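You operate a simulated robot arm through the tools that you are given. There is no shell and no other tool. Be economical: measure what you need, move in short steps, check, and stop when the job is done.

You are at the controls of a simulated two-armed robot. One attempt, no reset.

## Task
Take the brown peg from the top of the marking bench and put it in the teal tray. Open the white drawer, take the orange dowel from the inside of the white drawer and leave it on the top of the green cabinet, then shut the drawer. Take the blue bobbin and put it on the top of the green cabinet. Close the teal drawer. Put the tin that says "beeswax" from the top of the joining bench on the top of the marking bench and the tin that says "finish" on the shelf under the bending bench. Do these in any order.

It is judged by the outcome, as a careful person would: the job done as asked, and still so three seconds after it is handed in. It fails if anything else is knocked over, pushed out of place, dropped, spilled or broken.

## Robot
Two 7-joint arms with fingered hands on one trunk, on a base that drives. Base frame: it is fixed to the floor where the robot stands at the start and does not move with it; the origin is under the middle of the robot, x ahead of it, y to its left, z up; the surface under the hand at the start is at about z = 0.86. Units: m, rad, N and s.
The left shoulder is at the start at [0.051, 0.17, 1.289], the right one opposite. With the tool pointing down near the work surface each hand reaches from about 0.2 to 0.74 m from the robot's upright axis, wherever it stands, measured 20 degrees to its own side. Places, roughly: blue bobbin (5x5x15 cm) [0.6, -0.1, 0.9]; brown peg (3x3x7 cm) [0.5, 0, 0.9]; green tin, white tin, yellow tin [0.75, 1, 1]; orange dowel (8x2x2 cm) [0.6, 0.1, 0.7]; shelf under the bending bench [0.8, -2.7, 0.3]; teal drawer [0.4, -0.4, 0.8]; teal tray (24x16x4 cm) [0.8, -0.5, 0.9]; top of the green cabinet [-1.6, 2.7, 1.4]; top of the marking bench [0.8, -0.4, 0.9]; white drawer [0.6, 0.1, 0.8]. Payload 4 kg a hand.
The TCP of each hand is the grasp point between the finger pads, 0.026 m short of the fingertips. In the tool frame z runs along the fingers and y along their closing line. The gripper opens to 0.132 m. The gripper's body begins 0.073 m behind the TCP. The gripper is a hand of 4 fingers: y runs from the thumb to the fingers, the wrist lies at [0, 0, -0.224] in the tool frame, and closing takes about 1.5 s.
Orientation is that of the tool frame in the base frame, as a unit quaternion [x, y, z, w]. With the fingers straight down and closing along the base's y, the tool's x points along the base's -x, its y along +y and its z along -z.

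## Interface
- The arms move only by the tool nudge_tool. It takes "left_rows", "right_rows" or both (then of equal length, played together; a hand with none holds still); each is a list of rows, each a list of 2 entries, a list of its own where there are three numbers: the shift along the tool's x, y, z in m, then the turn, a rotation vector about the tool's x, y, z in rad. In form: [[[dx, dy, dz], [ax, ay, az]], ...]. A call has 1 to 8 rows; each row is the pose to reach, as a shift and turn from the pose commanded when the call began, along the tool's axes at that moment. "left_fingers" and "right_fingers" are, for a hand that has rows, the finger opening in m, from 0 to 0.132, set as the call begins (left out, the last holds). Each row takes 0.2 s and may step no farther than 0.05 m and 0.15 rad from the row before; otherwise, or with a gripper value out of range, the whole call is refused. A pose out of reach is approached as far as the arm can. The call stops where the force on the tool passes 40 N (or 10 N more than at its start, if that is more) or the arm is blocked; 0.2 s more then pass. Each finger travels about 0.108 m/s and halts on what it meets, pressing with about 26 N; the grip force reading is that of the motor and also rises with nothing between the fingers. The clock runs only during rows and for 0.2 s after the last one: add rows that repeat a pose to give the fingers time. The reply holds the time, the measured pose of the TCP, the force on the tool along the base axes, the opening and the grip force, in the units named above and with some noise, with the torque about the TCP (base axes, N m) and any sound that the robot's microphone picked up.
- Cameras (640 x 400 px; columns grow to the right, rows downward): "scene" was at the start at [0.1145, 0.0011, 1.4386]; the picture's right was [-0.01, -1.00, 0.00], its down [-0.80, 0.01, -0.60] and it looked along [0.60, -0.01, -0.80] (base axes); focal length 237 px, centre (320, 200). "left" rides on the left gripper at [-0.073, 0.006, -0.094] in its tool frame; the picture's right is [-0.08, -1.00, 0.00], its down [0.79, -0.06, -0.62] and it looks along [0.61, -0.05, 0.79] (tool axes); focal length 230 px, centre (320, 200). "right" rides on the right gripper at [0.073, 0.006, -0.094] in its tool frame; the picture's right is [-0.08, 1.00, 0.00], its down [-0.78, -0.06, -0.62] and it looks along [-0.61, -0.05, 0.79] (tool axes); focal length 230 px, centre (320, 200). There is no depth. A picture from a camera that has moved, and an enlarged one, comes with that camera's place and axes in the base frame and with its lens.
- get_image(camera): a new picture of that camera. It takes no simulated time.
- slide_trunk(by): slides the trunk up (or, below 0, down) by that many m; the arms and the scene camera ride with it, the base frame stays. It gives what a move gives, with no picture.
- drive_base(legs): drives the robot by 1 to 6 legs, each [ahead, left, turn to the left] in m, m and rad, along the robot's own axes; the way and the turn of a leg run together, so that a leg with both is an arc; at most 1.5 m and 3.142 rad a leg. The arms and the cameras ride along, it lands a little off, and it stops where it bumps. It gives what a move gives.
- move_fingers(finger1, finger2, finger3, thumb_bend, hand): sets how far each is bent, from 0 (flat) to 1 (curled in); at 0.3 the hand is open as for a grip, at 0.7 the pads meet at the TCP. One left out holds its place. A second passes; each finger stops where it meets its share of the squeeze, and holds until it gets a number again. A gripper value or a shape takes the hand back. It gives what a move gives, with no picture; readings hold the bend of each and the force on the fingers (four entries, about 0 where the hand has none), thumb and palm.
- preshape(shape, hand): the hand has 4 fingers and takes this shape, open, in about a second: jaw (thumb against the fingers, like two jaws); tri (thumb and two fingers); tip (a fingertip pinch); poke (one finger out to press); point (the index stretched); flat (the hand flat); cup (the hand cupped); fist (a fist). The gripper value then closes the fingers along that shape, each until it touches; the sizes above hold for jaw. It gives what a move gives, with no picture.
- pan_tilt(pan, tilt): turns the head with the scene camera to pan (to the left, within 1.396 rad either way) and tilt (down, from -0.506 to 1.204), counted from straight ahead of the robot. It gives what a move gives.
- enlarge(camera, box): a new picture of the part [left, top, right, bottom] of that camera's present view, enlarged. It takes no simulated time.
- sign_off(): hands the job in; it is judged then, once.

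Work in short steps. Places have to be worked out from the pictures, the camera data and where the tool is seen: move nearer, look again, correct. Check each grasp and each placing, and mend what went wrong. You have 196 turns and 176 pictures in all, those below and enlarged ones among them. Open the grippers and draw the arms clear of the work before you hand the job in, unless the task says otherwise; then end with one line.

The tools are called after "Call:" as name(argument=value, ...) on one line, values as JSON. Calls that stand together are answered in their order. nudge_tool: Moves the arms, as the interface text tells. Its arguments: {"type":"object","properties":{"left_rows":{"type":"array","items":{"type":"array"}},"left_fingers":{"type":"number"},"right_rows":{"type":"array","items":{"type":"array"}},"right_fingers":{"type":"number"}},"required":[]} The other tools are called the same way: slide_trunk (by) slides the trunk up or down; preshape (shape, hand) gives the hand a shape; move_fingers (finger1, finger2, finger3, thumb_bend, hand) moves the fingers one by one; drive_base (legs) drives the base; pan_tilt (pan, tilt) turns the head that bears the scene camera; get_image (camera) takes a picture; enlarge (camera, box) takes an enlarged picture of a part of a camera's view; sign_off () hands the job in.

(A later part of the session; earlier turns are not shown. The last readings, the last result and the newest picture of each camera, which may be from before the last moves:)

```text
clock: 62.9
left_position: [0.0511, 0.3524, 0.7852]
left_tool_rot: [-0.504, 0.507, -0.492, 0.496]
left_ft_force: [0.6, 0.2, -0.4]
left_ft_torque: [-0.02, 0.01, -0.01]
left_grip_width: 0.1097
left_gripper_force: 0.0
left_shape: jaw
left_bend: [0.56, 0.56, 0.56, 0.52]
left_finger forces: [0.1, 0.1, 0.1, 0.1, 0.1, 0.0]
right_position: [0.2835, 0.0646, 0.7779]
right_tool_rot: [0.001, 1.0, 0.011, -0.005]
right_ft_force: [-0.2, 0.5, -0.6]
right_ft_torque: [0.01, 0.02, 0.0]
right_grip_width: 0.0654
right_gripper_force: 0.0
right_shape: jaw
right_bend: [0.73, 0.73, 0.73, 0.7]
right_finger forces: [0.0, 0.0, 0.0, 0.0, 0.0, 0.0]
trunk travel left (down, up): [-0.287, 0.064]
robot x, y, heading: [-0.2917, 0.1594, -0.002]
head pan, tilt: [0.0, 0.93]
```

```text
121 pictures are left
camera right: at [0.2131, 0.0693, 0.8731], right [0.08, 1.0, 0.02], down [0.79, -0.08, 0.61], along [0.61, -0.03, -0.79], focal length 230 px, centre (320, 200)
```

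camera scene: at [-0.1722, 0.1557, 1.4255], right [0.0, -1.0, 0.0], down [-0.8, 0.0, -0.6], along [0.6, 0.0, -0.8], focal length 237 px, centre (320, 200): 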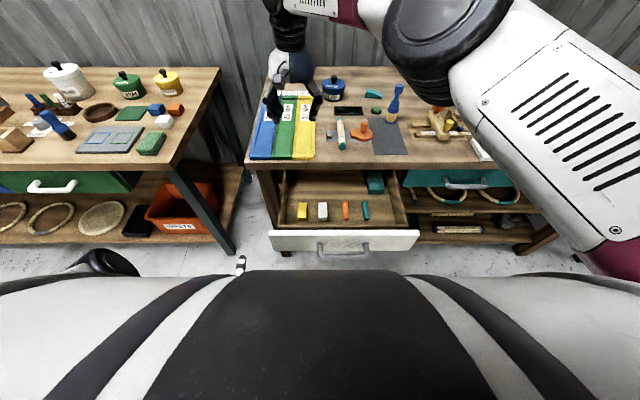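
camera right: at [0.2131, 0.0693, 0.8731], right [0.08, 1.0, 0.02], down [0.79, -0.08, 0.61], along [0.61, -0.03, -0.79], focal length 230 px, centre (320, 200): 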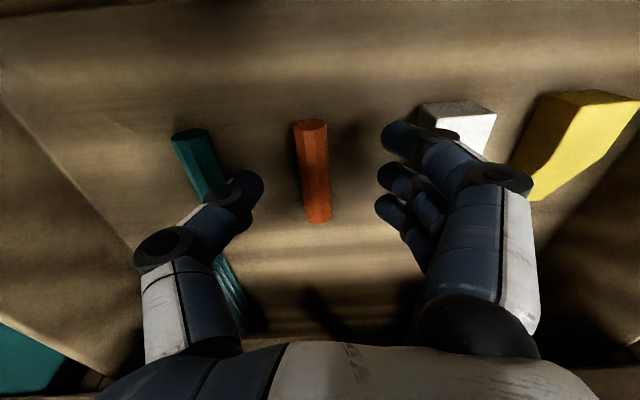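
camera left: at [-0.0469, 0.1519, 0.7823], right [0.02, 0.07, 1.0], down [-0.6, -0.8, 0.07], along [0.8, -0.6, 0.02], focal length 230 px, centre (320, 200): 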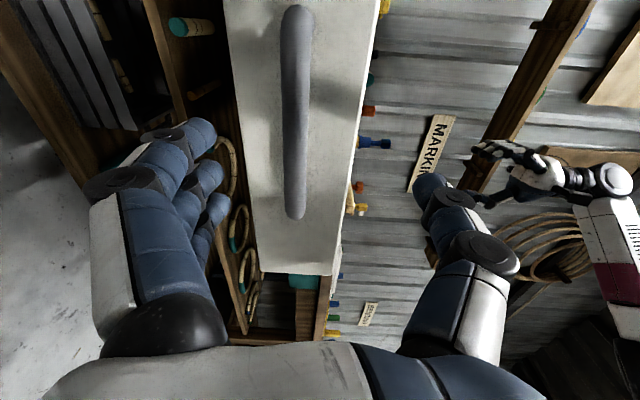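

The dowel's centre works out to (0.292, 0.062, 0.740), so the floor is at about 0.73. I go down 1.8 cm more and close.

Call:
nudge_tool(right_rows=[[[-0.007, -0.002, 0.01], [0, 0, 0]], [[-0.007, -0.002, 0.018], [0, 0, 0]], [[-0.007, -0.002, 0.018], [0, 0, 0]]])

Call:
nudge_tool(right_rows=[[[0, 0, 0], [0, 0, 0]], [[0, 0, 0], [0, 0, 0]], [[0, 0, 0], [0, 0, 0]], [[0, 0, 0], [0, 0, 0]], [[0, 0, 0], [0, 0, 0]], [[0, 0, 0], [0, 0, 0]]], right_fingers=0.0)

Call:
get_image(camera="right")

```text
clock: 63.7
left_position: [0.0526, 0.352, 0.784]
left_tool_rot: [-0.504, 0.509, -0.492, 0.496]
left_ft_force: [0.0, -0.1, 0.3]
left_ft_torque: [-0.02, 0.01, 0.0]
left_grip_width: 0.1099
left_gripper_force: 0.1
left_shape: jaw
left_bend: [0.56, 0.56, 0.56, 0.52]
left_finger forces: [0.0, 0.1, 0.0, 0.1, 0.0, 0.0]
right_position: [0.2911, 0.0634, 0.7584]
right_tool_rot: [0.001, 1.0, 0.012, -0.005]
right_ft_force: [0.3, 0.8, 0.2]
right_ft_torque: [-0.02, 0.01, -0.03]
right_grip_width: 0.0655
right_gripper_force: 0.1
right_shape: jaw
right_bend: [0.73, 0.73, 0.73, 0.7]
right_finger forces: [0.0, 0.1, 0.0, 0.0, 0.0, 0.0]
trunk travel left (down, up): [-0.287, 0.064]
robot x, y, heading: [-0.2871, 0.1544, -0.003]
head pan, tilt: [0.0, 0.93]
```

```text
clock: 65.1
left_position: [0.0514, 0.3525, 0.7842]
left_tool_rot: [-0.504, 0.508, -0.492, 0.496]
left_ft_force: [0.1, -0.2, -0.7]
left_ft_torque: [-0.02, 0.03, 0.02]
left_grip_width: 0.1096
left_gripper_force: 0.1
left_shape: jaw
left_bend: [0.56, 0.56, 0.56, 0.52]
left_finger forces: [0.0, 0.0, 0.1, 0.0, 0.1, 0.0]
right_position: [0.2914, 0.0642, 0.7602]
right_tool_rot: [0.001, 1.0, 0.011, -0.005]
right_ft_force: [1.4, 0.4, 0.4]
right_ft_torque: [0.02, -0.02, 0.0]
right_grip_width: 0.0151
right_gripper_force: 25.9
right_shape: jaw
right_bend: [0.72, 0.72, 0.72, 0.7]
right_finger forces: [7.7, 7.7, 7.8, 0.1, 23.2, 0.1]
trunk travel left (down, up): [-0.287, 0.064]
robot x, y, heading: [-0.2906, 0.1508, -0.003]
head pan, tilt: [0.0, 0.93]
```

```text
120 pictures are left
camera right: at [0.2209, 0.0676, 0.855], right [0.08, 1.0, 0.02], down [0.79, -0.08, 0.61], along [0.61, -0.03, -0.79], focal length 230 px, centre (320, 200)
```

right: 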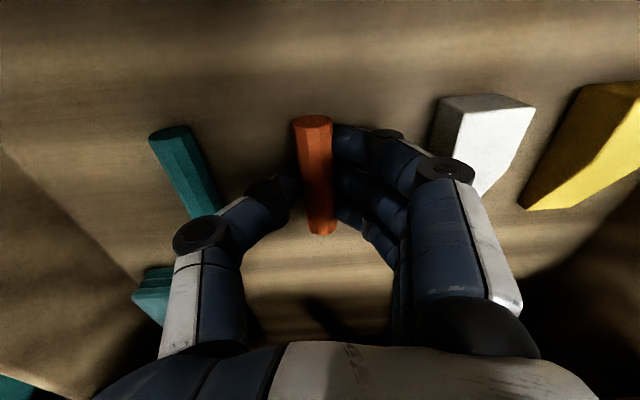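

All three fingers and the thumb grip the dowel firmly. I lift it straight out.

Call:
nudge_tool(right_rows=[[[0, 0, -0.02], [0, 0, 0]], [[0, 0, -0.06], [0, 0, 0]], [[0, 0, -0.1], [0, 0, 0]], [[0, 0, -0.15], [0, 0, 0]], [[0, 0, -0.2], [0, 0, 0]], [[0, 0, -0.25], [0, 0, 0]], [[0, 0, -0.3], [0, 0, 0]], [[0.0, 0, -0.33], [0, 0, 0]]])

Call:
get_image(camera="right")

Call:
get_image(camera="scene")

```text
clock: 66.9
left_position: [0.052, 0.3511, 0.7849]
left_tool_rot: [-0.504, 0.508, -0.492, 0.496]
left_ft_force: [-0.7, 0.2, -0.2]
left_ft_torque: [0.0, -0.02, 0.01]
left_grip_width: 0.1096
left_gripper_force: 0.0
left_shape: jaw
left_bend: [0.56, 0.56, 0.56, 0.52]
left_finger forces: [0.0, 0.0, 0.0, 0.0, 0.1, 0.0]
right_position: [0.2968, 0.0563, 1.0897]
right_tool_rot: [0.001, 1.0, 0.011, -0.006]
right_ft_force: [-0.7, 0.2, -0.3]
right_ft_torque: [-0.02, 0.01, 0.0]
right_grip_width: 0.0148
right_gripper_force: 25.6
right_shape: jaw
right_bend: [0.72, 0.72, 0.72, 0.7]
right_finger forces: [7.7, 7.8, 7.8, 0.1, 23.2, 0.0]
trunk travel left (down, up): [-0.287, 0.064]
robot x, y, heading: [-0.2894, 0.1527, -0.006]
head pan, tilt: [0.0, 0.93]
```

```text
119 pictures are left
camera right: at [0.2253, 0.0602, 1.1851], right [0.08, 1.0, 0.02], down [0.79, -0.08, 0.61], along [0.61, -0.03, -0.79], focal length 230 px, centre (320, 200)
```

right: 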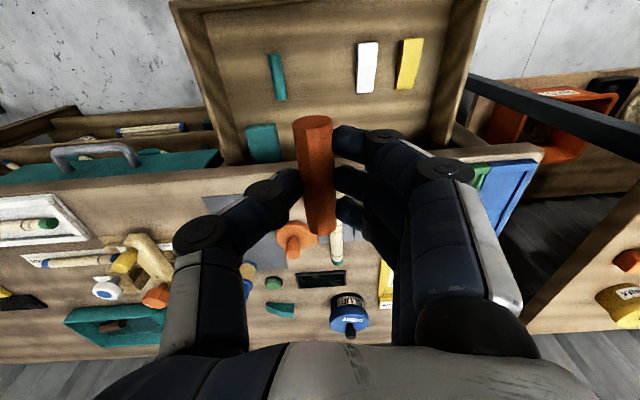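

```text
118 pictures are left
camera scene: at [-0.1725, 0.1554, 1.4256], right [0.0, -1.0, 0.0], down [-0.8, 0.0, -0.6], along [0.6, 0.0, -0.8], focal length 237 px, centre (320, 200)
```

scene: 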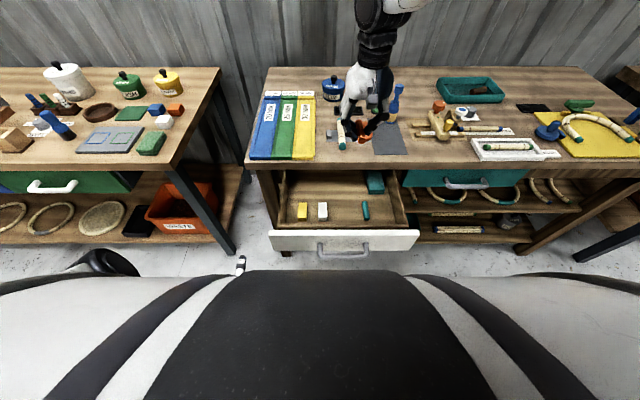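

The dowel is held. I go back right so the left hand faces the handle again, to grip it and push the drawer shut.

Call:
drive_base(legs=[[0, -0.275, 0.004]])

Call:
get_image(camera="left")

Call:
get_image(camera="scene")

```text
clock: 69.9
left_position: [0.0502, 0.079, 0.7859]
left_tool_rot: [-0.504, 0.508, -0.492, 0.496]
left_ft_force: [-0.3, 0.0, 0.2]
left_ft_torque: [0.03, 0.02, 0.01]
left_grip_width: 0.1096
left_gripper_force: 0.0
left_shape: jaw
left_bend: [0.56, 0.56, 0.56, 0.52]
left_finger forces: [0.1, 0.0, 0.1, 0.0, 0.1, 0.0]
right_position: [0.2964, -0.217, 1.089]
right_tool_rot: [0.001, 1.0, 0.013, -0.005]
right_ft_force: [0.4, 0.2, 0.4]
right_ft_torque: [0.04, 0.01, -0.03]
right_grip_width: 0.0146
right_gripper_force: 25.6
right_shape: jaw
right_bend: [0.72, 0.72, 0.72, 0.7]
right_finger forces: [7.7, 7.8, 7.8, 0.1, 23.3, 0.0]
trunk travel left (down, up): [-0.287, 0.064]
robot x, y, heading: [-0.2899, -0.1201, -0.002]
head pan, tilt: [0.0, 0.93]
```

```text
117 pictures are left
camera left: at [-0.0437, 0.1514, 0.7823], right [0.02, 0.07, 1.0], down [-0.61, -0.79, 0.07], along [0.79, -0.62, 0.02], focal length 230 px, centre (320, 200)
```

left: 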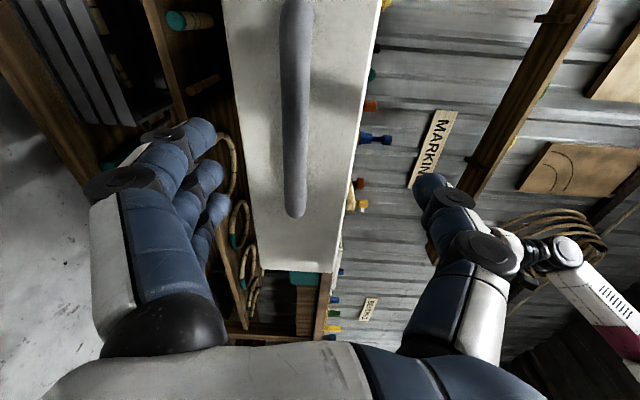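

```text
116 pictures are left
camera scene: at [-0.1733, -0.1182, 1.4255], right [0.0, -1.0, 0.0], down [-0.8, 0.0, -0.6], along [0.6, 0.0, -0.8], focal length 237 px, centre (320, 200)
```

scene: 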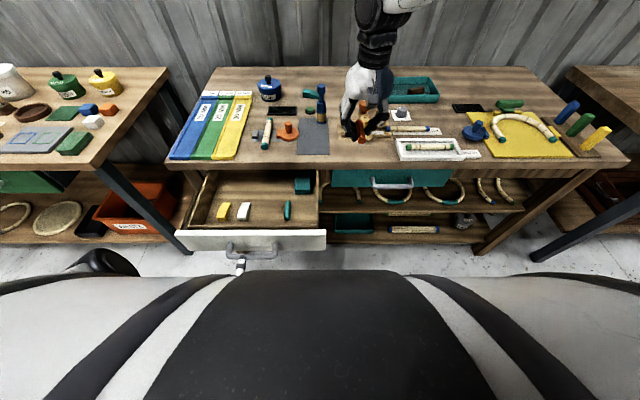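

I lower the hand 1.3 cm, move in around the bar and close on it.

Call:
nudge_tool(left_rows=[[[-0.004, 0.013, 0.0], [0, 0, 0]], [[-0.004, 0.013, 0.03], [0, 0, 0]], [[-0.004, 0.013, 0.06], [0, 0, 0]], [[-0.004, 0.013, 0.072], [0, 0, 0]]])

Call:
nudge_tool(left_rows=[[[0, 0, 0], [0, 0, 0]], [[0, 0, 0], [0, 0, 0]], [[0, 0, 0], [0, 0, 0]], [[0, 0, 0], [0, 0, 0]], [[0, 0, 0], [0, 0, 0]], [[0, 0, 0], [0, 0, 0]]], left_fingers=0.0)

Call:
get_image(camera="left")

```text
clock: 70.9
left_position: [0.123, 0.0821, 0.7707]
left_tool_rot: [-0.504, 0.508, -0.492, 0.496]
left_ft_force: [-0.5, 0.4, 0.3]
left_ft_torque: [0.0, 0.05, -0.01]
left_grip_width: 0.1101
left_gripper_force: 0.0
left_shape: jaw
left_bend: [0.56, 0.56, 0.56, 0.52]
left_finger forces: [0.0, 0.1, 0.1, 0.0, 0.1, 0.1]
right_position: [0.2967, -0.217, 1.0899]
right_tool_rot: [0.0, 1.0, 0.011, -0.006]
right_ft_force: [0.6, -0.2, -0.9]
right_ft_torque: [-0.01, -0.01, -0.02]
right_grip_width: 0.015
right_gripper_force: 26.5
right_shape: jaw
right_bend: [0.72, 0.72, 0.72, 0.7]
right_finger forces: [7.7, 7.7, 7.9, 0.0, 23.2, 0.0]
trunk travel left (down, up): [-0.287, 0.064]
robot x, y, heading: [-0.2913, -0.1231, -0.004]
head pan, tilt: [0.0, 0.93]
```

```text
clock: 72.3
left_position: [0.1221, 0.0829, 0.7701]
left_tool_rot: [-0.505, 0.509, -0.491, 0.495]
left_ft_force: [-0.8, -0.7, -17.5]
left_ft_torque: [-0.03, -0.09, 0.02]
left_grip_width: 0.0001
left_gripper_force: 26.0
left_shape: jaw
left_bend: [0.67, 0.6, 0.67, 0.67]
left_finger forces: [8.4, 0.0, 8.1, 0.0, 1.4, 0.1]
right_position: [0.2963, -0.2162, 1.0892]
right_tool_rot: [0.0, 1.0, 0.011, -0.005]
right_ft_force: [-0.2, 0.3, 0.0]
right_ft_torque: [-0.03, -0.02, 0.0]
right_grip_width: 0.0149
right_gripper_force: 26.0
right_shape: jaw
right_bend: [0.72, 0.72, 0.72, 0.7]
right_finger forces: [7.8, 7.7, 7.7, 0.0, 23.2, 0.0]
trunk travel left (down, up): [-0.287, 0.064]
robot x, y, heading: [-0.2895, -0.1192, -0.005]
head pan, tilt: [0.0, 0.93]
```

```text
115 pictures are left
camera left: at [0.0286, 0.1551, 0.7677], right [0.03, 0.07, 1.0], down [-0.62, -0.79, 0.07], along [0.79, -0.62, 0.02], focal length 230 px, centre (320, 200)
```

left: 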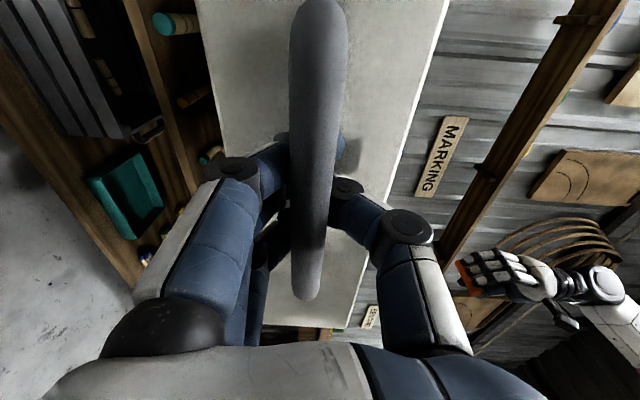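

The hand is hooked on the bar. I push the drawer in.

Call:
nudge_tool(left_rows=[[[0, 0, 0.03], [0, 0, 0]], [[0, 0, 0.065], [0, 0, 0]], [[0, 0, 0.1], [0, 0, 0]], [[0, 0, 0.135], [0, 0, 0]], [[0, 0, 0.17], [0, 0, 0]], [[0, 0, 0.2], [0, 0, 0]], [[0, 0, 0.225], [0, 0, 0]], [[0, 0, 0.245], [0, 0, 0]]])

Call:
enlarge(camera="scene", box=[140, 120, 400, 275])

```text
clock: 74.1
left_position: [0.3677, 0.0825, 0.7668]
left_tool_rot: [-0.504, 0.507, -0.492, 0.497]
left_ft_force: [1.7, -0.5, 5.9]
left_ft_torque: [-0.01, 0.0, -0.02]
left_grip_width: 0.0001
left_gripper_force: 26.1
left_shape: jaw
left_bend: [0.67, 0.61, 0.67, 0.67]
left_finger forces: [4.6, 0.0, 4.4, 0.0, 10.4, 0.1]
right_position: [0.2956, -0.2175, 1.0895]
right_tool_rot: [0.001, 1.0, 0.011, -0.005]
right_ft_force: [0.1, 0.4, -0.6]
right_ft_torque: [0.03, -0.03, -0.03]
right_grip_width: 0.0148
right_gripper_force: 26.1
right_shape: jaw
right_bend: [0.72, 0.72, 0.72, 0.7]
right_finger forces: [7.8, 7.8, 7.9, 0.0, 23.3, 0.0]
trunk travel left (down, up): [-0.287, 0.064]
robot x, y, heading: [-0.2919, -0.1152, -0.004]
head pan, tilt: [0.0, 0.93]
```

```text
2.46 times, centred on (270, 198) of scene
camera zoom: at [-0.1735, -0.1183, 1.4256], right [0.0, -1.0, 0.0], down [-0.8, 0.0, -0.6], along [0.6, 0.0, -0.8], focal length 582 px, centre (443, 206)
```

zoom: 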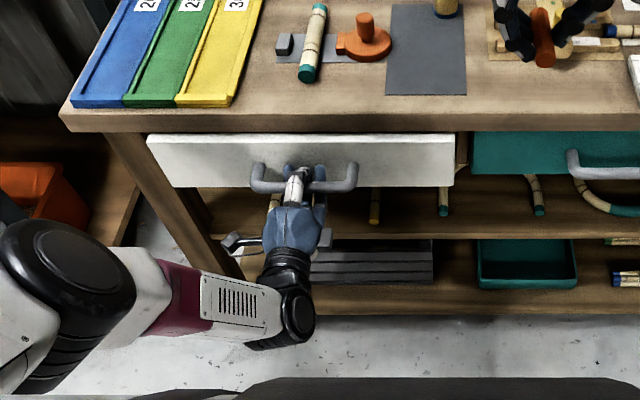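

Nearly shut; the white panel still stands slightly proud of the teal one. I push on until it stops.

Call:
nudge_tool(left_rows=[[[0, 0, 0.01], [0, 0, 0]], [[0, 0, 0.02], [0, 0, 0]], [[0, 0, 0.03], [0, 0, 0]], [[0, 0, 0.04], [0, 0, 0]]])

Call:
enlarge(camera="scene", box=[140, 120, 400, 275])

```text
clock: 75.1
left_position: [0.395, 0.0825, 0.7611]
left_tool_rot: [-0.504, 0.508, -0.491, 0.496]
left_ft_force: [-30.9, -0.5, 22.3]
left_ft_torque: [0.0, -0.1, 0.01]
left_grip_width: 0.0
left_gripper_force: 25.9
left_shape: jaw
left_bend: [0.69, 0.69, 0.69, 0.68]
left_finger forces: [0.0, 0.0, 0.0, 0.0, 7.8, 0.1]
right_position: [0.2923, -0.217, 1.0907]
right_tool_rot: [0.0, 1.0, 0.012, -0.003]
right_ft_force: [0.8, 0.0, -0.5]
right_ft_torque: [-0.01, 0.01, 0.05]
right_grip_width: 0.0151
right_gripper_force: 26.3
right_shape: jaw
right_bend: [0.72, 0.72, 0.72, 0.7]
right_finger forces: [7.7, 7.8, 7.8, 0.0, 23.3, 0.0]
trunk travel left (down, up): [-0.287, 0.064]
robot x, y, heading: [-0.289, -0.1231, -0.001]
head pan, tilt: [0.0, 0.93]
stopped in row 4 (left hand): the force on the tool passed its limit at 48 N (the readings are from after the stop); the commanded pose is now the measured one
```

```text
2.46 times, centred on (270, 198) of scene
camera zoom: at [-0.1784, -0.1183, 1.426], right [0.0, -1.0, 0.0], down [-0.8, 0.0, -0.6], along [0.6, 0.0, -0.8], focal length 582 px, centre (443, 206)
```

zoom: 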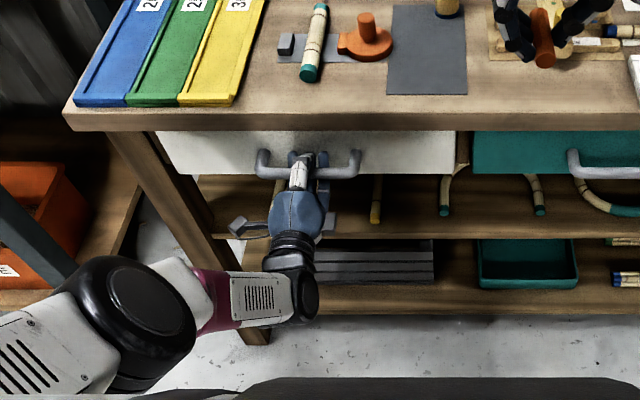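

The drawer is at its stop. I open the left hand and draw it straight back.

Call:
nudge_tool(left_rows=[[[0, -0.006, 0.0], [0, 0, 0]], [[0, -0.006, 0.0], [0, 0, 0]], [[0, -0.006, 0], [0, 0, 0]], [[0, -0.006, 0], [0, 0, 0]], [[0, -0.006, 0], [0, 0, 0]], [[0, -0.006, -0.03], [0, 0, 0]], [[0, -0.006, -0.07], [0, 0, 0]], [[0, -0.006, -0.11], [0, 0, 0]]], left_fingers=0.12)

Call:
enlarge(camera="scene", box=[140, 120, 400, 275])

```text
clock: 76.9
left_position: [0.2882, 0.0833, 0.768]
left_tool_rot: [-0.505, 0.509, -0.491, 0.495]
left_ft_force: [-0.1, -0.3, 0.2]
left_ft_torque: [-0.02, -0.04, -0.02]
left_grip_width: 0.12
left_gripper_force: 0.0
left_shape: jaw
left_bend: [0.47, 0.47, 0.47, 0.43]
left_finger forces: [0.0, 0.0, 0.0, 0.2, 0.0, 0.0]
right_position: [0.2958, -0.2157, 1.0897]
right_tool_rot: [0.0, 1.0, 0.012, -0.005]
right_ft_force: [-0.2, 0.6, 0.1]
right_ft_torque: [-0.01, -0.03, 0.01]
right_grip_width: 0.0147
right_gripper_force: 26.0
right_shape: jaw
right_bend: [0.72, 0.72, 0.72, 0.7]
right_finger forces: [7.8, 7.8, 7.8, 0.0, 23.3, 0.1]
trunk travel left (down, up): [-0.287, 0.064]
robot x, y, heading: [-0.2869, -0.1206, -0.009]
head pan, tilt: [0.0, 0.93]
```

```text
2.46 times, centred on (270, 198) of scene
camera zoom: at [-0.1742, -0.1175, 1.4256], right [0.0, -1.0, 0.0], down [-0.8, 0.0, -0.6], along [0.6, 0.0, -0.8], focal length 582 px, centre (443, 206)
```

zoom: 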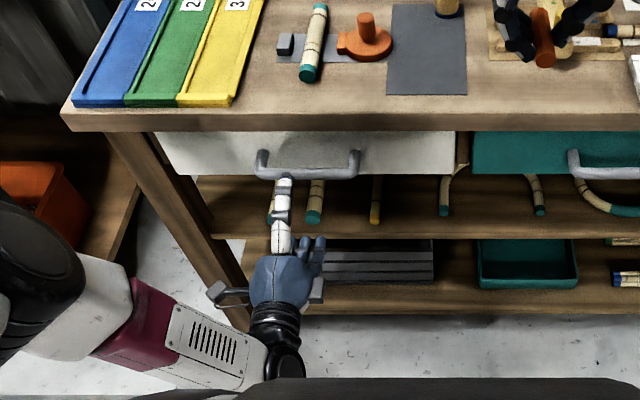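

The white drawer is shut flush. Now the bobbin with the left hand: I lift it while turning it back to point down, away from the bench.

Call:
nudge_tool(left_rows=[[[0, -0.04, -0.02], [-0.0863, 0.0863, 0.0863]], [[0, -0.08, -0.04], [-0.1726, 0.1726, 0.1726]], [[0, -0.12, -0.06], [-0.2589, 0.2589, 0.2589]], [[0, -0.16, -0.06], [-0.3452, 0.3452, 0.3452]], [[0, -0.2, -0.06], [-0.4315, 0.4315, 0.4315]], [[0, -0.24, -0.06], [-0.5178, 0.5178, 0.5178]], [[0, -0.28, -0.06], [-0.6041, 0.6041, 0.6041]], [[-0.0, -0.32, -0.06], [-0.6041, 0.6041, 0.6041]]])

Call:
nudge_tool(left_rows=[[[0, 0, 0], [-0.0863, 0.0863, 0.0863]], [[0, 0, 0], [-0.1726, 0.1726, 0.1726]], [[0, 0, 0], [-0.2589, 0.2589, 0.2589]], [[0, 0, 0], [-0.3452, 0.3452, 0.3452]], [[0, 0, 0], [-0.4315, 0.4315, 0.4315]], [[0, 0, 0], [-0.5178, 0.5178, 0.5178]], [[0, 0, 0], [-0.6041, 0.6041, 0.6041]]])

Call:
get_image(camera="scene")

```text
clock: 78.7
left_position: [0.2379, 0.0801, 1.0918]
left_tool_rot: [-0.292, 0.872, -0.28, 0.276]
left_ft_force: [0.3, -0.7, 0.3]
left_ft_torque: [-0.02, -0.04, 0.01]
left_grip_width: 0.12
left_gripper_force: 0.0
left_shape: jaw
left_bend: [0.47, 0.47, 0.47, 0.43]
left_finger forces: [0.0, 0.0, 0.0, 0.0, 0.1, 0.0]
right_position: [0.2952, -0.2164, 1.0895]
right_tool_rot: [0.0, 1.0, 0.011, -0.005]
right_ft_force: [-0.1, 0.8, -1.2]
right_ft_torque: [-0.02, -0.02, 0.01]
right_grip_width: 0.0148
right_gripper_force: 26.0
right_shape: jaw
right_bend: [0.72, 0.72, 0.72, 0.7]
right_finger forces: [7.8, 7.8, 7.8, 0.0, 23.3, 0.0]
trunk travel left (down, up): [-0.287, 0.064]
robot x, y, heading: [-0.2928, -0.1205, -0.001]
head pan, tilt: [0.0, 0.93]
```

```text
clock: 80.3
left_position: [0.2398, 0.0786, 1.0886]
left_tool_rot: [0.0, 1.0, 0.004, -0.017]
left_ft_force: [0.6, -0.6, -0.1]
left_ft_torque: [-0.03, 0.05, -0.03]
left_grip_width: 0.12
left_gripper_force: 0.0
left_shape: jaw
left_bend: [0.47, 0.47, 0.47, 0.43]
left_finger forces: [0.0, 0.0, 0.1, 0.1, 0.1, 0.0]
right_position: [0.2956, -0.217, 1.0899]
right_tool_rot: [0.0, 1.0, 0.013, -0.006]
right_ft_force: [0.3, -0.6, 0.1]
right_ft_torque: [0.02, 0.0, -0.04]
right_grip_width: 0.0146
right_gripper_force: 26.1
right_shape: jaw
right_bend: [0.72, 0.72, 0.72, 0.7]
right_finger forces: [7.8, 7.8, 7.8, 0.0, 23.3, 0.0]
trunk travel left (down, up): [-0.287, 0.064]
robot x, y, heading: [-0.2891, -0.1174, -0.007]
head pan, tilt: [0.0, 0.93]
```

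```text
111 pictures are left
camera scene: at [-0.1733, -0.1184, 1.4255], right [0.0, -1.0, 0.0], down [-0.8, 0.0, -0.6], along [0.6, 0.0, -0.8], focal length 237 px, centre (320, 200)
```

scene: 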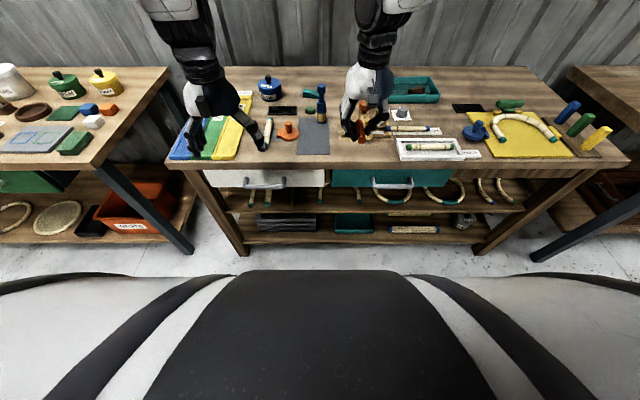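

I drive so that the bobbin at (0.637, -0.128) comes under the left hand.

Call:
drive_base(legs=[[0, -0.17, 0.005], [0.33, 0, 0]])

Call:
get_image(camera="scene")

Call:
get_image(camera="left")

```text
clock: 84.2
left_position: [0.5751, -0.0853, 1.0892]
left_tool_rot: [-0.002, 1.0, 0.004, -0.016]
left_ft_force: [0.5, -0.2, 1.0]
left_ft_torque: [-0.03, 0.02, 0.0]
left_grip_width: 0.1199
left_gripper_force: 0.1
left_shape: jaw
left_bend: [0.47, 0.47, 0.47, 0.43]
left_finger forces: [0.0, 0.0, 0.0, 0.1, 0.0, 0.0]
right_position: [0.6335, -0.3821, 1.0891]
right_tool_rot: [0.0, 1.0, 0.012, -0.005]
right_ft_force: [1.1, 0.0, 0.4]
right_ft_torque: [-0.01, 0.05, 0.05]
right_grip_width: 0.0148
right_gripper_force: 25.8
right_shape: jaw
right_bend: [0.72, 0.72, 0.72, 0.7]
right_finger forces: [7.9, 7.8, 7.7, 0.0, 23.2, 0.1]
trunk travel left (down, up): [-0.287, 0.064]
robot x, y, heading: [0.0434, -0.2875, 0.001]
head pan, tilt: [0.0, 0.93]
```

```text
110 pictures are left
camera scene: at [0.163, -0.2842, 1.4255], right [0.0, -1.0, 0.0], down [-0.8, 0.0, -0.6], along [0.6, 0.0, -0.8], focal length 237 px, centre (320, 200)
```

scene: 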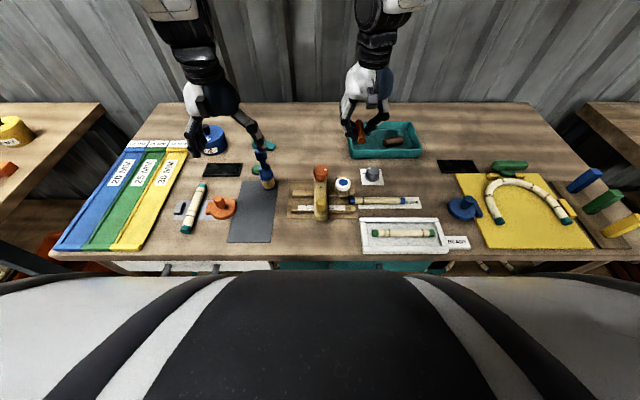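

```text
109 pictures are left
camera left: at [0.6506, -0.0803, 1.1804], right [0.08, -1.0, -0.01], down [-0.77, -0.07, 0.64], along [-0.64, -0.04, -0.77], focal length 230 px, centre (320, 200)
```

left: 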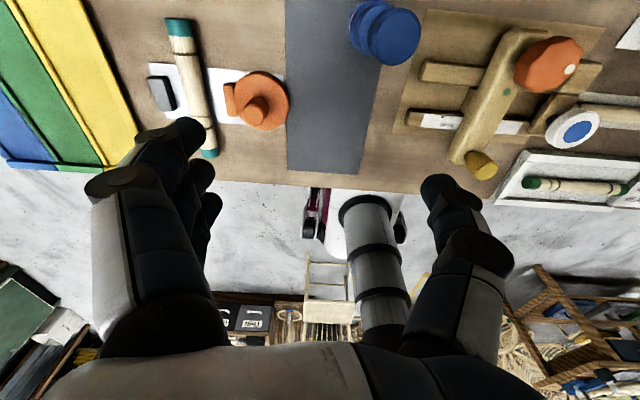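

The bobbin's top is at (0.640, -0.124). I centre the left hand above it and straighten its slight tilt.

Call:
nudge_tool(left_rows=[[[-0.03, -0.02, -0.01], [0, -0.016, 0]], [[-0.065, -0.039, -0.005], [0, -0.032, 0]], [[-0.065, -0.039, -0.005], [0, -0.032, 0]]], left_fingers=0.09)

Call:
get_image(camera="left")

Call:
enlarge(camera="scene", box=[200, 90, 340, 200])

```text
clock: 85.0
left_position: [0.6381, -0.1229, 1.093]
left_tool_rot: [-0.002, 1.0, 0.003, 0.001]
left_ft_force: [-0.9, -0.6, -1.0]
left_ft_torque: [0.01, -0.02, 0.0]
left_grip_width: 0.0903
left_gripper_force: 0.2
left_shape: jaw
left_bend: [0.68, 0.68, 0.68, 0.65]
left_finger forces: [0.1, 0.0, 0.0, 0.0, 0.0, 0.0]
right_position: [0.631, -0.3809, 1.0904]
right_tool_rot: [0.0, 1.0, 0.011, -0.004]
right_ft_force: [0.1, 0.2, 0.5]
right_ft_torque: [0.0, 0.0, -0.01]
right_grip_width: 0.0147
right_gripper_force: 25.8
right_shape: jaw
right_bend: [0.72, 0.72, 0.72, 0.7]
right_finger forces: [7.8, 7.7, 7.7, 0.0, 23.4, 0.1]
trunk travel left (down, up): [-0.287, 0.064]
robot x, y, heading: [0.0464, -0.288, 0.005]
head pan, tilt: [0.0, 0.93]
```

```text
108 pictures are left
camera left: at [0.711, -0.1175, 1.1872], right [0.08, -1.0, -0.01], down [-0.79, -0.07, 0.61], along [-0.61, -0.04, -0.79], focal length 230 px, centre (320, 200)
```

left: 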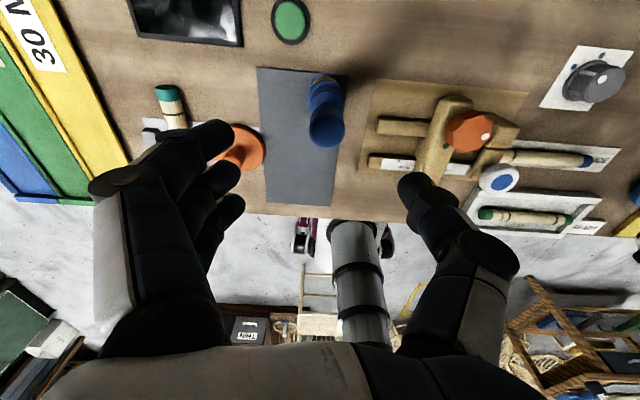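

```text
3.64 times, centred on (270, 145) of scene
camera zoom: at [0.1612, -0.2842, 1.4257], right [0.0, -1.0, 0.0], down [-0.8, 0.0, -0.6], along [0.6, 0.0, -0.8], focal length 860 px, centre (502, 400)
```

zoom: 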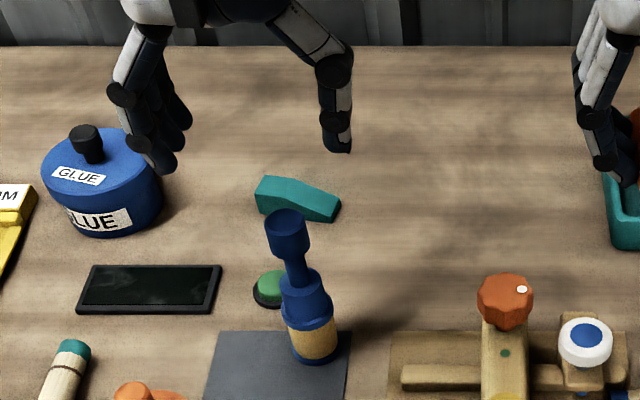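

Well centred. I go down to z 0.982 to grip the bobbin's head.

Call:
nudge_tool(left_rows=[[[-0.004, -0.001, 0.04], [0, 0, 0]], [[-0.004, -0.001, 0.08], [0, 0, 0]], [[-0.004, -0.001, 0.11], [0, 0, 0]], [[-0.004, -0.001, 0.11], [0, 0, 0]]])

Call:
get_image(camera="left")

Call:
enlarge(camera="scene", box=[200, 90, 340, 200])

```text
clock: 86.0
left_position: [0.6439, -0.1258, 0.9805]
left_tool_rot: [-0.001, 1.0, 0.003, 0.001]
left_ft_force: [-0.5, -0.5, -0.1]
left_ft_torque: [-0.01, -0.02, 0.0]
left_grip_width: 0.0903
left_gripper_force: 0.1
left_shape: jaw
left_bend: [0.68, 0.68, 0.68, 0.65]
left_finger forces: [0.1, 0.0, 0.0, 0.1, 0.1, 0.1]
right_position: [0.6325, -0.3812, 1.0893]
right_tool_rot: [-0.001, 1.0, 0.012, -0.004]
right_ft_force: [-0.4, -0.4, -0.9]
right_ft_torque: [0.05, 0.0, 0.04]
right_grip_width: 0.0149
right_gripper_force: 25.9
right_shape: jaw
right_bend: [0.72, 0.72, 0.72, 0.7]
right_finger forces: [7.8, 7.8, 7.8, 0.1, 23.3, 0.0]
trunk travel left (down, up): [-0.287, 0.064]
robot x, y, heading: [0.0472, -0.2867, -0.0]
head pan, tilt: [0.0, 0.93]
```

```text
106 pictures are left
camera left: at [0.7158, -0.12, 1.0747], right [0.08, -1.0, -0.01], down [-0.79, -0.07, 0.61], along [-0.61, -0.04, -0.79], focal length 230 px, centre (320, 200)
```

left: 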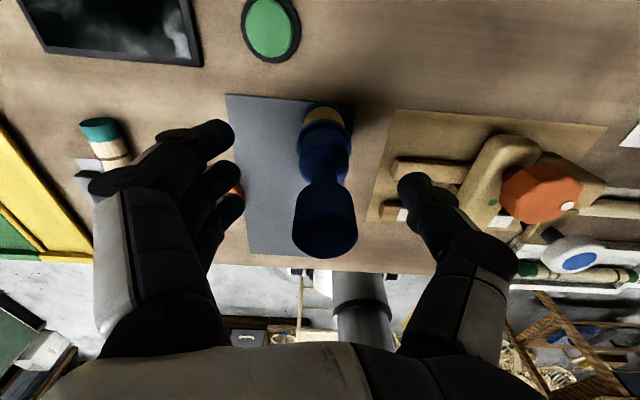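

```text
3.64 times, centred on (270, 145) of scene
camera zoom: at [0.1619, -0.2842, 1.4256], right [0.0, -1.0, 0.0], down [-0.8, 0.0, -0.6], along [0.6, 0.0, -0.8], focal length 860 px, centre (502, 400)
```

zoom: 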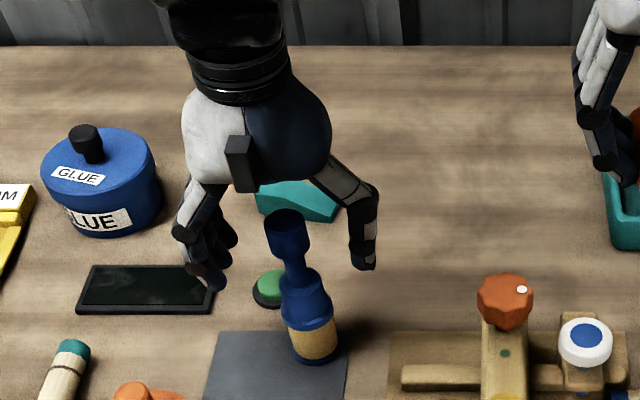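

The head is between thumb and fingers, so I close.

Call:
nudge_tool(left_rows=[[[0, 0, 0], [0, 0, 0]], [[0, 0, 0], [0, 0, 0]], [[0, 0, 0], [0, 0, 0]], [[0, 0, 0], [0, 0, 0]], [[0, 0, 0], [0, 0, 0]], [[0, 0, 0], [0, 0, 0]]], left_fingers=0.0)

Call:
get_image(camera="left")

```text
clock: 87.4
left_position: [0.6444, -0.1239, 0.9806]
left_tool_rot: [-0.002, 1.0, 0.003, 0.001]
left_ft_force: [0.4, -0.2, 0.3]
left_ft_torque: [-0.02, -0.02, -0.02]
left_grip_width: 0.0
left_gripper_force: 25.8
left_shape: jaw
left_bend: [0.68, 0.71, 0.65, 0.7]
left_finger forces: [0.0, 10.3, 7.0, 0.1, 20.2, 0.0]
right_position: [0.6313, -0.3821, 1.09]
right_tool_rot: [0.0, 1.0, 0.011, -0.006]
right_ft_force: [0.4, -0.4, -0.9]
right_ft_torque: [0.04, 0.01, -0.03]
right_grip_width: 0.0149
right_gripper_force: 26.3
right_shape: jaw
right_bend: [0.72, 0.72, 0.72, 0.7]
right_finger forces: [7.8, 7.7, 7.9, 0.1, 23.2, 0.0]
trunk travel left (down, up): [-0.287, 0.064]
robot x, y, heading: [0.0488, -0.2873, 0.001]
head pan, tilt: [0.0, 0.93]
```

```text
104 pictures are left
camera left: at [0.7161, -0.1199, 1.0745], right [0.08, -1.0, -0.01], down [-0.79, -0.07, 0.61], along [-0.61, -0.04, -0.79], focal length 230 px, centre (320, 200)
```

left: 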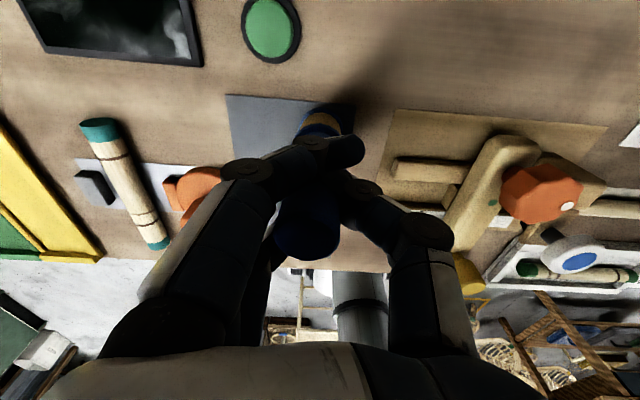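

The bobbin is held by two fingers and the thumb. I lift and check.

Call:
nudge_tool(left_rows=[[[0, 0, -0.02], [0, 0, 0]], [[0, 0, -0.05], [0, 0, 0]], [[0, 0, -0.09], [0, 0, 0]], [[0, 0, -0.13], [0, 0, 0]], [[0, 0, -0.16], [0, 0, 0]]])

Call:
get_image(camera="left")

Call:
get_image(camera="scene")

```text
clock: 88.6
left_position: [0.643, -0.1259, 1.1423]
left_tool_rot: [-0.001, 1.0, 0.004, 0.002]
left_ft_force: [-0.1, 1.0, -0.8]
left_ft_torque: [-0.01, -0.01, 0.0]
left_grip_width: 0.0
left_gripper_force: 26.2
left_shape: jaw
left_bend: [0.68, 0.71, 0.65, 0.71]
left_finger forces: [0.1, 10.6, 6.5, 0.1, 19.8, 0.0]
right_position: [0.6317, -0.3823, 1.0893]
right_tool_rot: [-0.001, 1.0, 0.011, -0.004]
right_ft_force: [-0.9, -0.1, -1.1]
right_ft_torque: [0.01, 0.01, 0.02]
right_grip_width: 0.0149
right_gripper_force: 26.7
right_shape: jaw
right_bend: [0.72, 0.72, 0.72, 0.7]
right_finger forces: [7.8, 7.8, 7.8, 0.0, 23.3, 0.0]
trunk travel left (down, up): [-0.287, 0.064]
robot x, y, heading: [0.0451, -0.2865, -0.002]
head pan, tilt: [0.0, 0.93]
```

```text
103 pictures are left
camera left: at [0.7142, -0.1214, 1.2358], right [0.08, -1.0, -0.01], down [-0.79, -0.07, 0.61], along [-0.61, -0.04, -0.79], focal length 230 px, centre (320, 200)
```

left: 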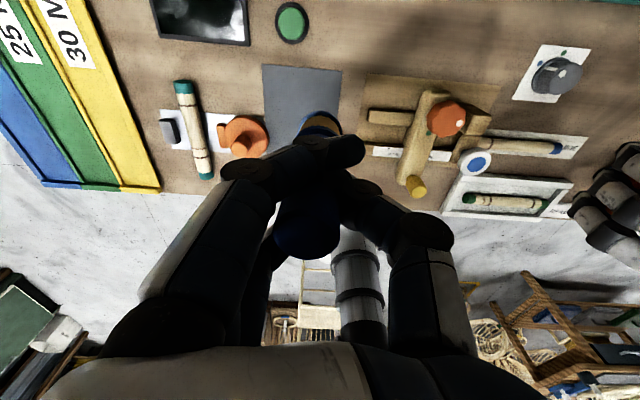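

```text
102 pictures are left
camera scene: at [0.1618, -0.2842, 1.4256], right [0.0, -1.0, 0.0], down [-0.8, 0.0, -0.6], along [0.6, 0.0, -0.8], focal length 237 px, centre (320, 200)
```

scene: 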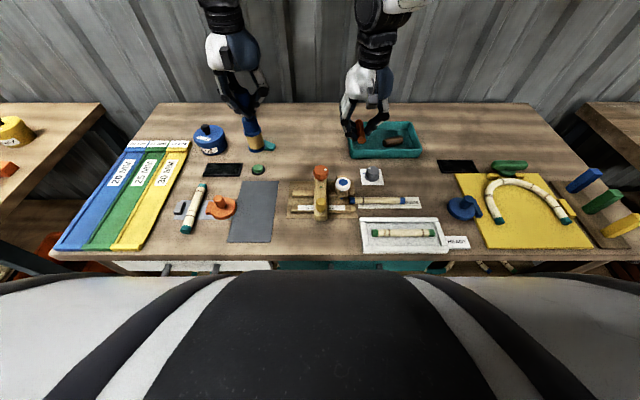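

The bobbin is held upright. I back off, turn left 90° and drive towards the green cabinet, then look.

Call:
drive_base(legs=[[-0.4, 0, 0], [0, 0, 1.571], [1.2, 0, 0]])

Call:
pan_tilt(pan=0.4, tilt=0.4)

Call:
get_image(camera="scene")

```text
clock: 100.6
left_position: [-0.5298, 1.5091, 1.14]
left_tool_rot: [0.713, -0.701, -0.004, 0.001]
left_ft_force: [-0.4, -0.5, -1.7]
left_ft_torque: [-0.02, -0.02, -0.02]
left_grip_width: 0.0
left_gripper_force: 26.0
left_shape: jaw
left_bend: [0.68, 0.7, 0.67, 0.71]
left_finger forces: [0.3, 12.1, 4.2, 0.1, 16.4, 0.1]
right_position: [-0.2743, 1.5021, 1.0897]
right_tool_rot: [0.713, -0.701, -0.004, 0.011]
right_ft_force: [-0.6, -0.3, 0.3]
right_ft_torque: [0.02, 0.0, -0.01]
right_grip_width: 0.0149
right_gripper_force: 25.8
right_shape: jaw
right_bend: [0.72, 0.72, 0.72, 0.7]
right_finger forces: [7.7, 7.7, 7.7, 0.0, 23.1, 0.0]
trunk travel left (down, up): [-0.287, 0.064]
robot x, y, heading: [-0.3621, 0.9135, 1.586]
head pan, tilt: [0.0, 0.93]
```

```text
clock: 101.6
left_position: [-0.5294, 1.5079, 1.1412]
left_tool_rot: [0.713, -0.702, -0.003, 0.002]
left_ft_force: [-0.7, 0.3, -0.8]
left_ft_torque: [0.02, -0.03, 0.01]
left_grip_width: 0.0001
left_gripper_force: 26.2
left_shape: jaw
left_bend: [0.68, 0.7, 0.67, 0.71]
left_finger forces: [0.3, 12.1, 4.2, 0.0, 16.5, 0.0]
right_position: [-0.2747, 1.5017, 1.0891]
right_tool_rot: [0.713, -0.701, -0.004, 0.012]
right_ft_force: [-0.2, 0.5, -0.2]
right_ft_torque: [0.0, -0.01, -0.02]
right_grip_width: 0.0144
right_gripper_force: 25.9
right_shape: jaw
right_bend: [0.72, 0.72, 0.72, 0.7]
right_finger forces: [7.8, 7.6, 7.7, 0.0, 23.3, 0.0]
trunk travel left (down, up): [-0.287, 0.064]
robot x, y, heading: [-0.3596, 0.915, 1.586]
head pan, tilt: [0.4, 0.4]
```

```text
101 pictures are left
camera scene: at [-0.4002, 1.044, 1.4707], right [0.92, 0.4, 0.0], down [0.16, -0.36, -0.92], along [-0.37, 0.84, -0.39], focal length 237 px, centre (320, 200)
```

scene: 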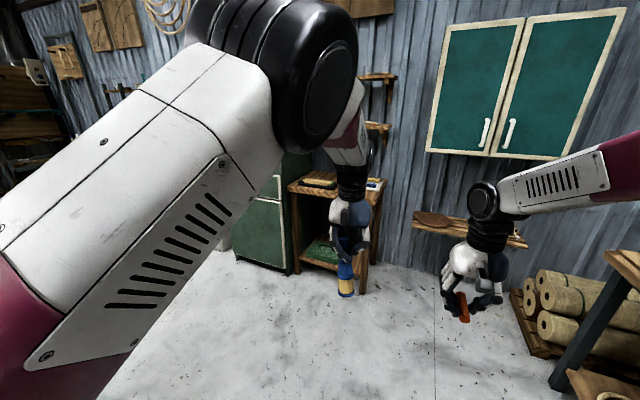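

I check the floor to the left (towards -x) before strafing.

Call:
pan_tilt(pan=1.39, tilt=0.6)

Call:
get_image(camera="scene")

Call:
get_image(camera="left")

```text
clock: 102.8
left_position: [-0.531, 1.5089, 1.1412]
left_tool_rot: [0.713, -0.701, -0.003, 0.002]
left_ft_force: [0.2, -0.2, -1.7]
left_ft_torque: [0.04, -0.01, 0.0]
left_grip_width: 0.0001
left_gripper_force: 25.8
left_shape: jaw
left_bend: [0.68, 0.7, 0.67, 0.71]
left_finger forces: [0.3, 12.1, 4.2, 0.1, 16.5, 0.0]
right_position: [-0.2737, 1.5013, 1.0903]
right_tool_rot: [0.713, -0.701, -0.004, 0.012]
right_ft_force: [0.3, -0.3, -0.2]
right_ft_torque: [-0.01, -0.03, -0.03]
right_grip_width: 0.0145
right_gripper_force: 26.1
right_shape: jaw
right_bend: [0.72, 0.72, 0.72, 0.7]
right_finger forces: [7.6, 7.7, 7.7, 0.1, 23.3, 0.0]
trunk travel left (down, up): [-0.287, 0.064]
robot x, y, heading: [-0.3618, 0.914, 1.585]
head pan, tilt: [1.389, 0.6]
```

```text
100 pictures are left
camera scene: at [-0.4502, 0.974, 1.4525], right [0.17, 0.99, 0.0], down [0.56, -0.09, -0.83], along [-0.81, 0.14, -0.56], focal length 237 px, centre (320, 200)
```

scene: 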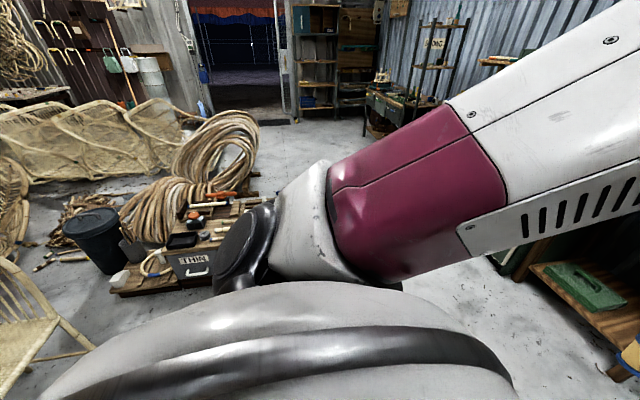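

```text
99 pictures are left
camera left: at [-0.5365, 1.5811, 1.2352], right [1.0, 0.09, -0.01], down [0.08, -0.78, 0.61], along [0.05, -0.61, -0.79], focal length 230 px, centre (320, 200)
```

left: 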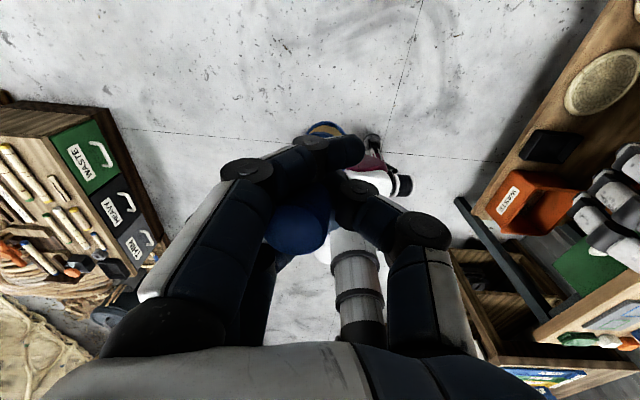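

A low drawer unit ends near y 1.3 on that side, so I first go ahead to y ≈ 1.72 and then strafe left in front of the cabinet.

Call:
drive_base(legs=[[0.8, 0, -0.015], [0, 1.0, 0]])

Call:
pan_tilt(pan=0.3, tilt=0.3)

Call:
get_image(camera="scene")

```text
clock: 115.8
left_position: [-1.5276, 2.3172, 1.1401]
left_tool_rot: [-0.706, 0.708, 0.003, -0.002]
left_ft_force: [0.1, 0.8, -1.1]
left_ft_torque: [-0.01, 0.0, -0.01]
left_grip_width: 0.0
left_gripper_force: 25.8
left_shape: jaw
left_bend: [0.68, 0.7, 0.67, 0.71]
left_finger forces: [0.3, 12.2, 4.2, 0.0, 16.4, 0.0]
right_position: [-1.2732, 2.3036, 1.0901]
right_tool_rot: [-0.706, 0.708, 0.004, -0.011]
right_ft_force: [-0.2, -0.1, -0.7]
right_ft_torque: [0.01, -0.03, -0.02]
right_grip_width: 0.0144
right_gripper_force: 26.0
right_shape: jaw
right_bend: [0.72, 0.72, 0.72, 0.7]
right_finger forces: [7.7, 7.7, 7.7, 0.0, 23.2, 0.1]
trunk travel left (down, up): [-0.287, 0.064]
robot x, y, heading: [-1.3715, 1.7178, 1.564]
head pan, tilt: [1.389, 0.6]
```

```text
clock: 117.2
left_position: [-1.5274, 2.316, 1.1411]
left_tool_rot: [-0.706, 0.708, 0.004, -0.002]
left_ft_force: [-0.2, 1.0, -0.4]
left_ft_torque: [-0.01, 0.0, 0.0]
left_grip_width: 0.0
left_gripper_force: 26.6
left_shape: jaw
left_bend: [0.68, 0.7, 0.67, 0.71]
left_finger forces: [0.4, 12.2, 4.2, 0.0, 16.4, 0.1]
right_position: [-1.2721, 2.3031, 1.0902]
right_tool_rot: [-0.706, 0.708, 0.005, -0.012]
right_ft_force: [0.0, -0.9, 0.2]
right_ft_torque: [0.01, 0.01, -0.02]
right_grip_width: 0.015
right_gripper_force: 25.9
right_shape: jaw
right_bend: [0.72, 0.72, 0.72, 0.7]
right_finger forces: [7.7, 7.6, 7.7, 0.1, 23.3, 0.1]
trunk travel left (down, up): [-0.287, 0.064]
robot x, y, heading: [-1.3723, 1.719, 1.563]
head pan, tilt: [0.3, 0.3]
```

```text
98 pictures are left
camera scene: at [-1.3992, 1.8532, 1.48], right [0.96, 0.29, 0.0], down [0.09, -0.28, -0.96], along [-0.28, 0.91, -0.3], focal length 237 px, centre (320, 200)
```

scene: 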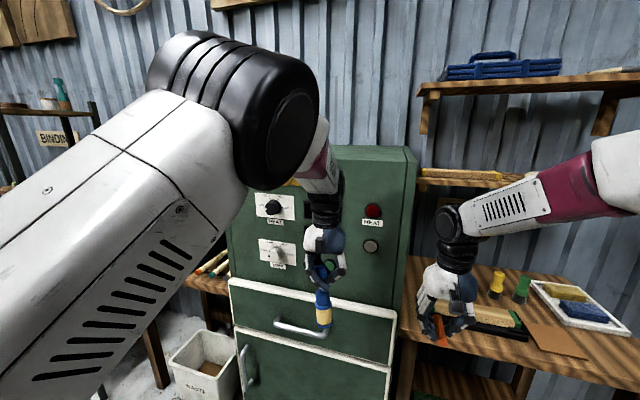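

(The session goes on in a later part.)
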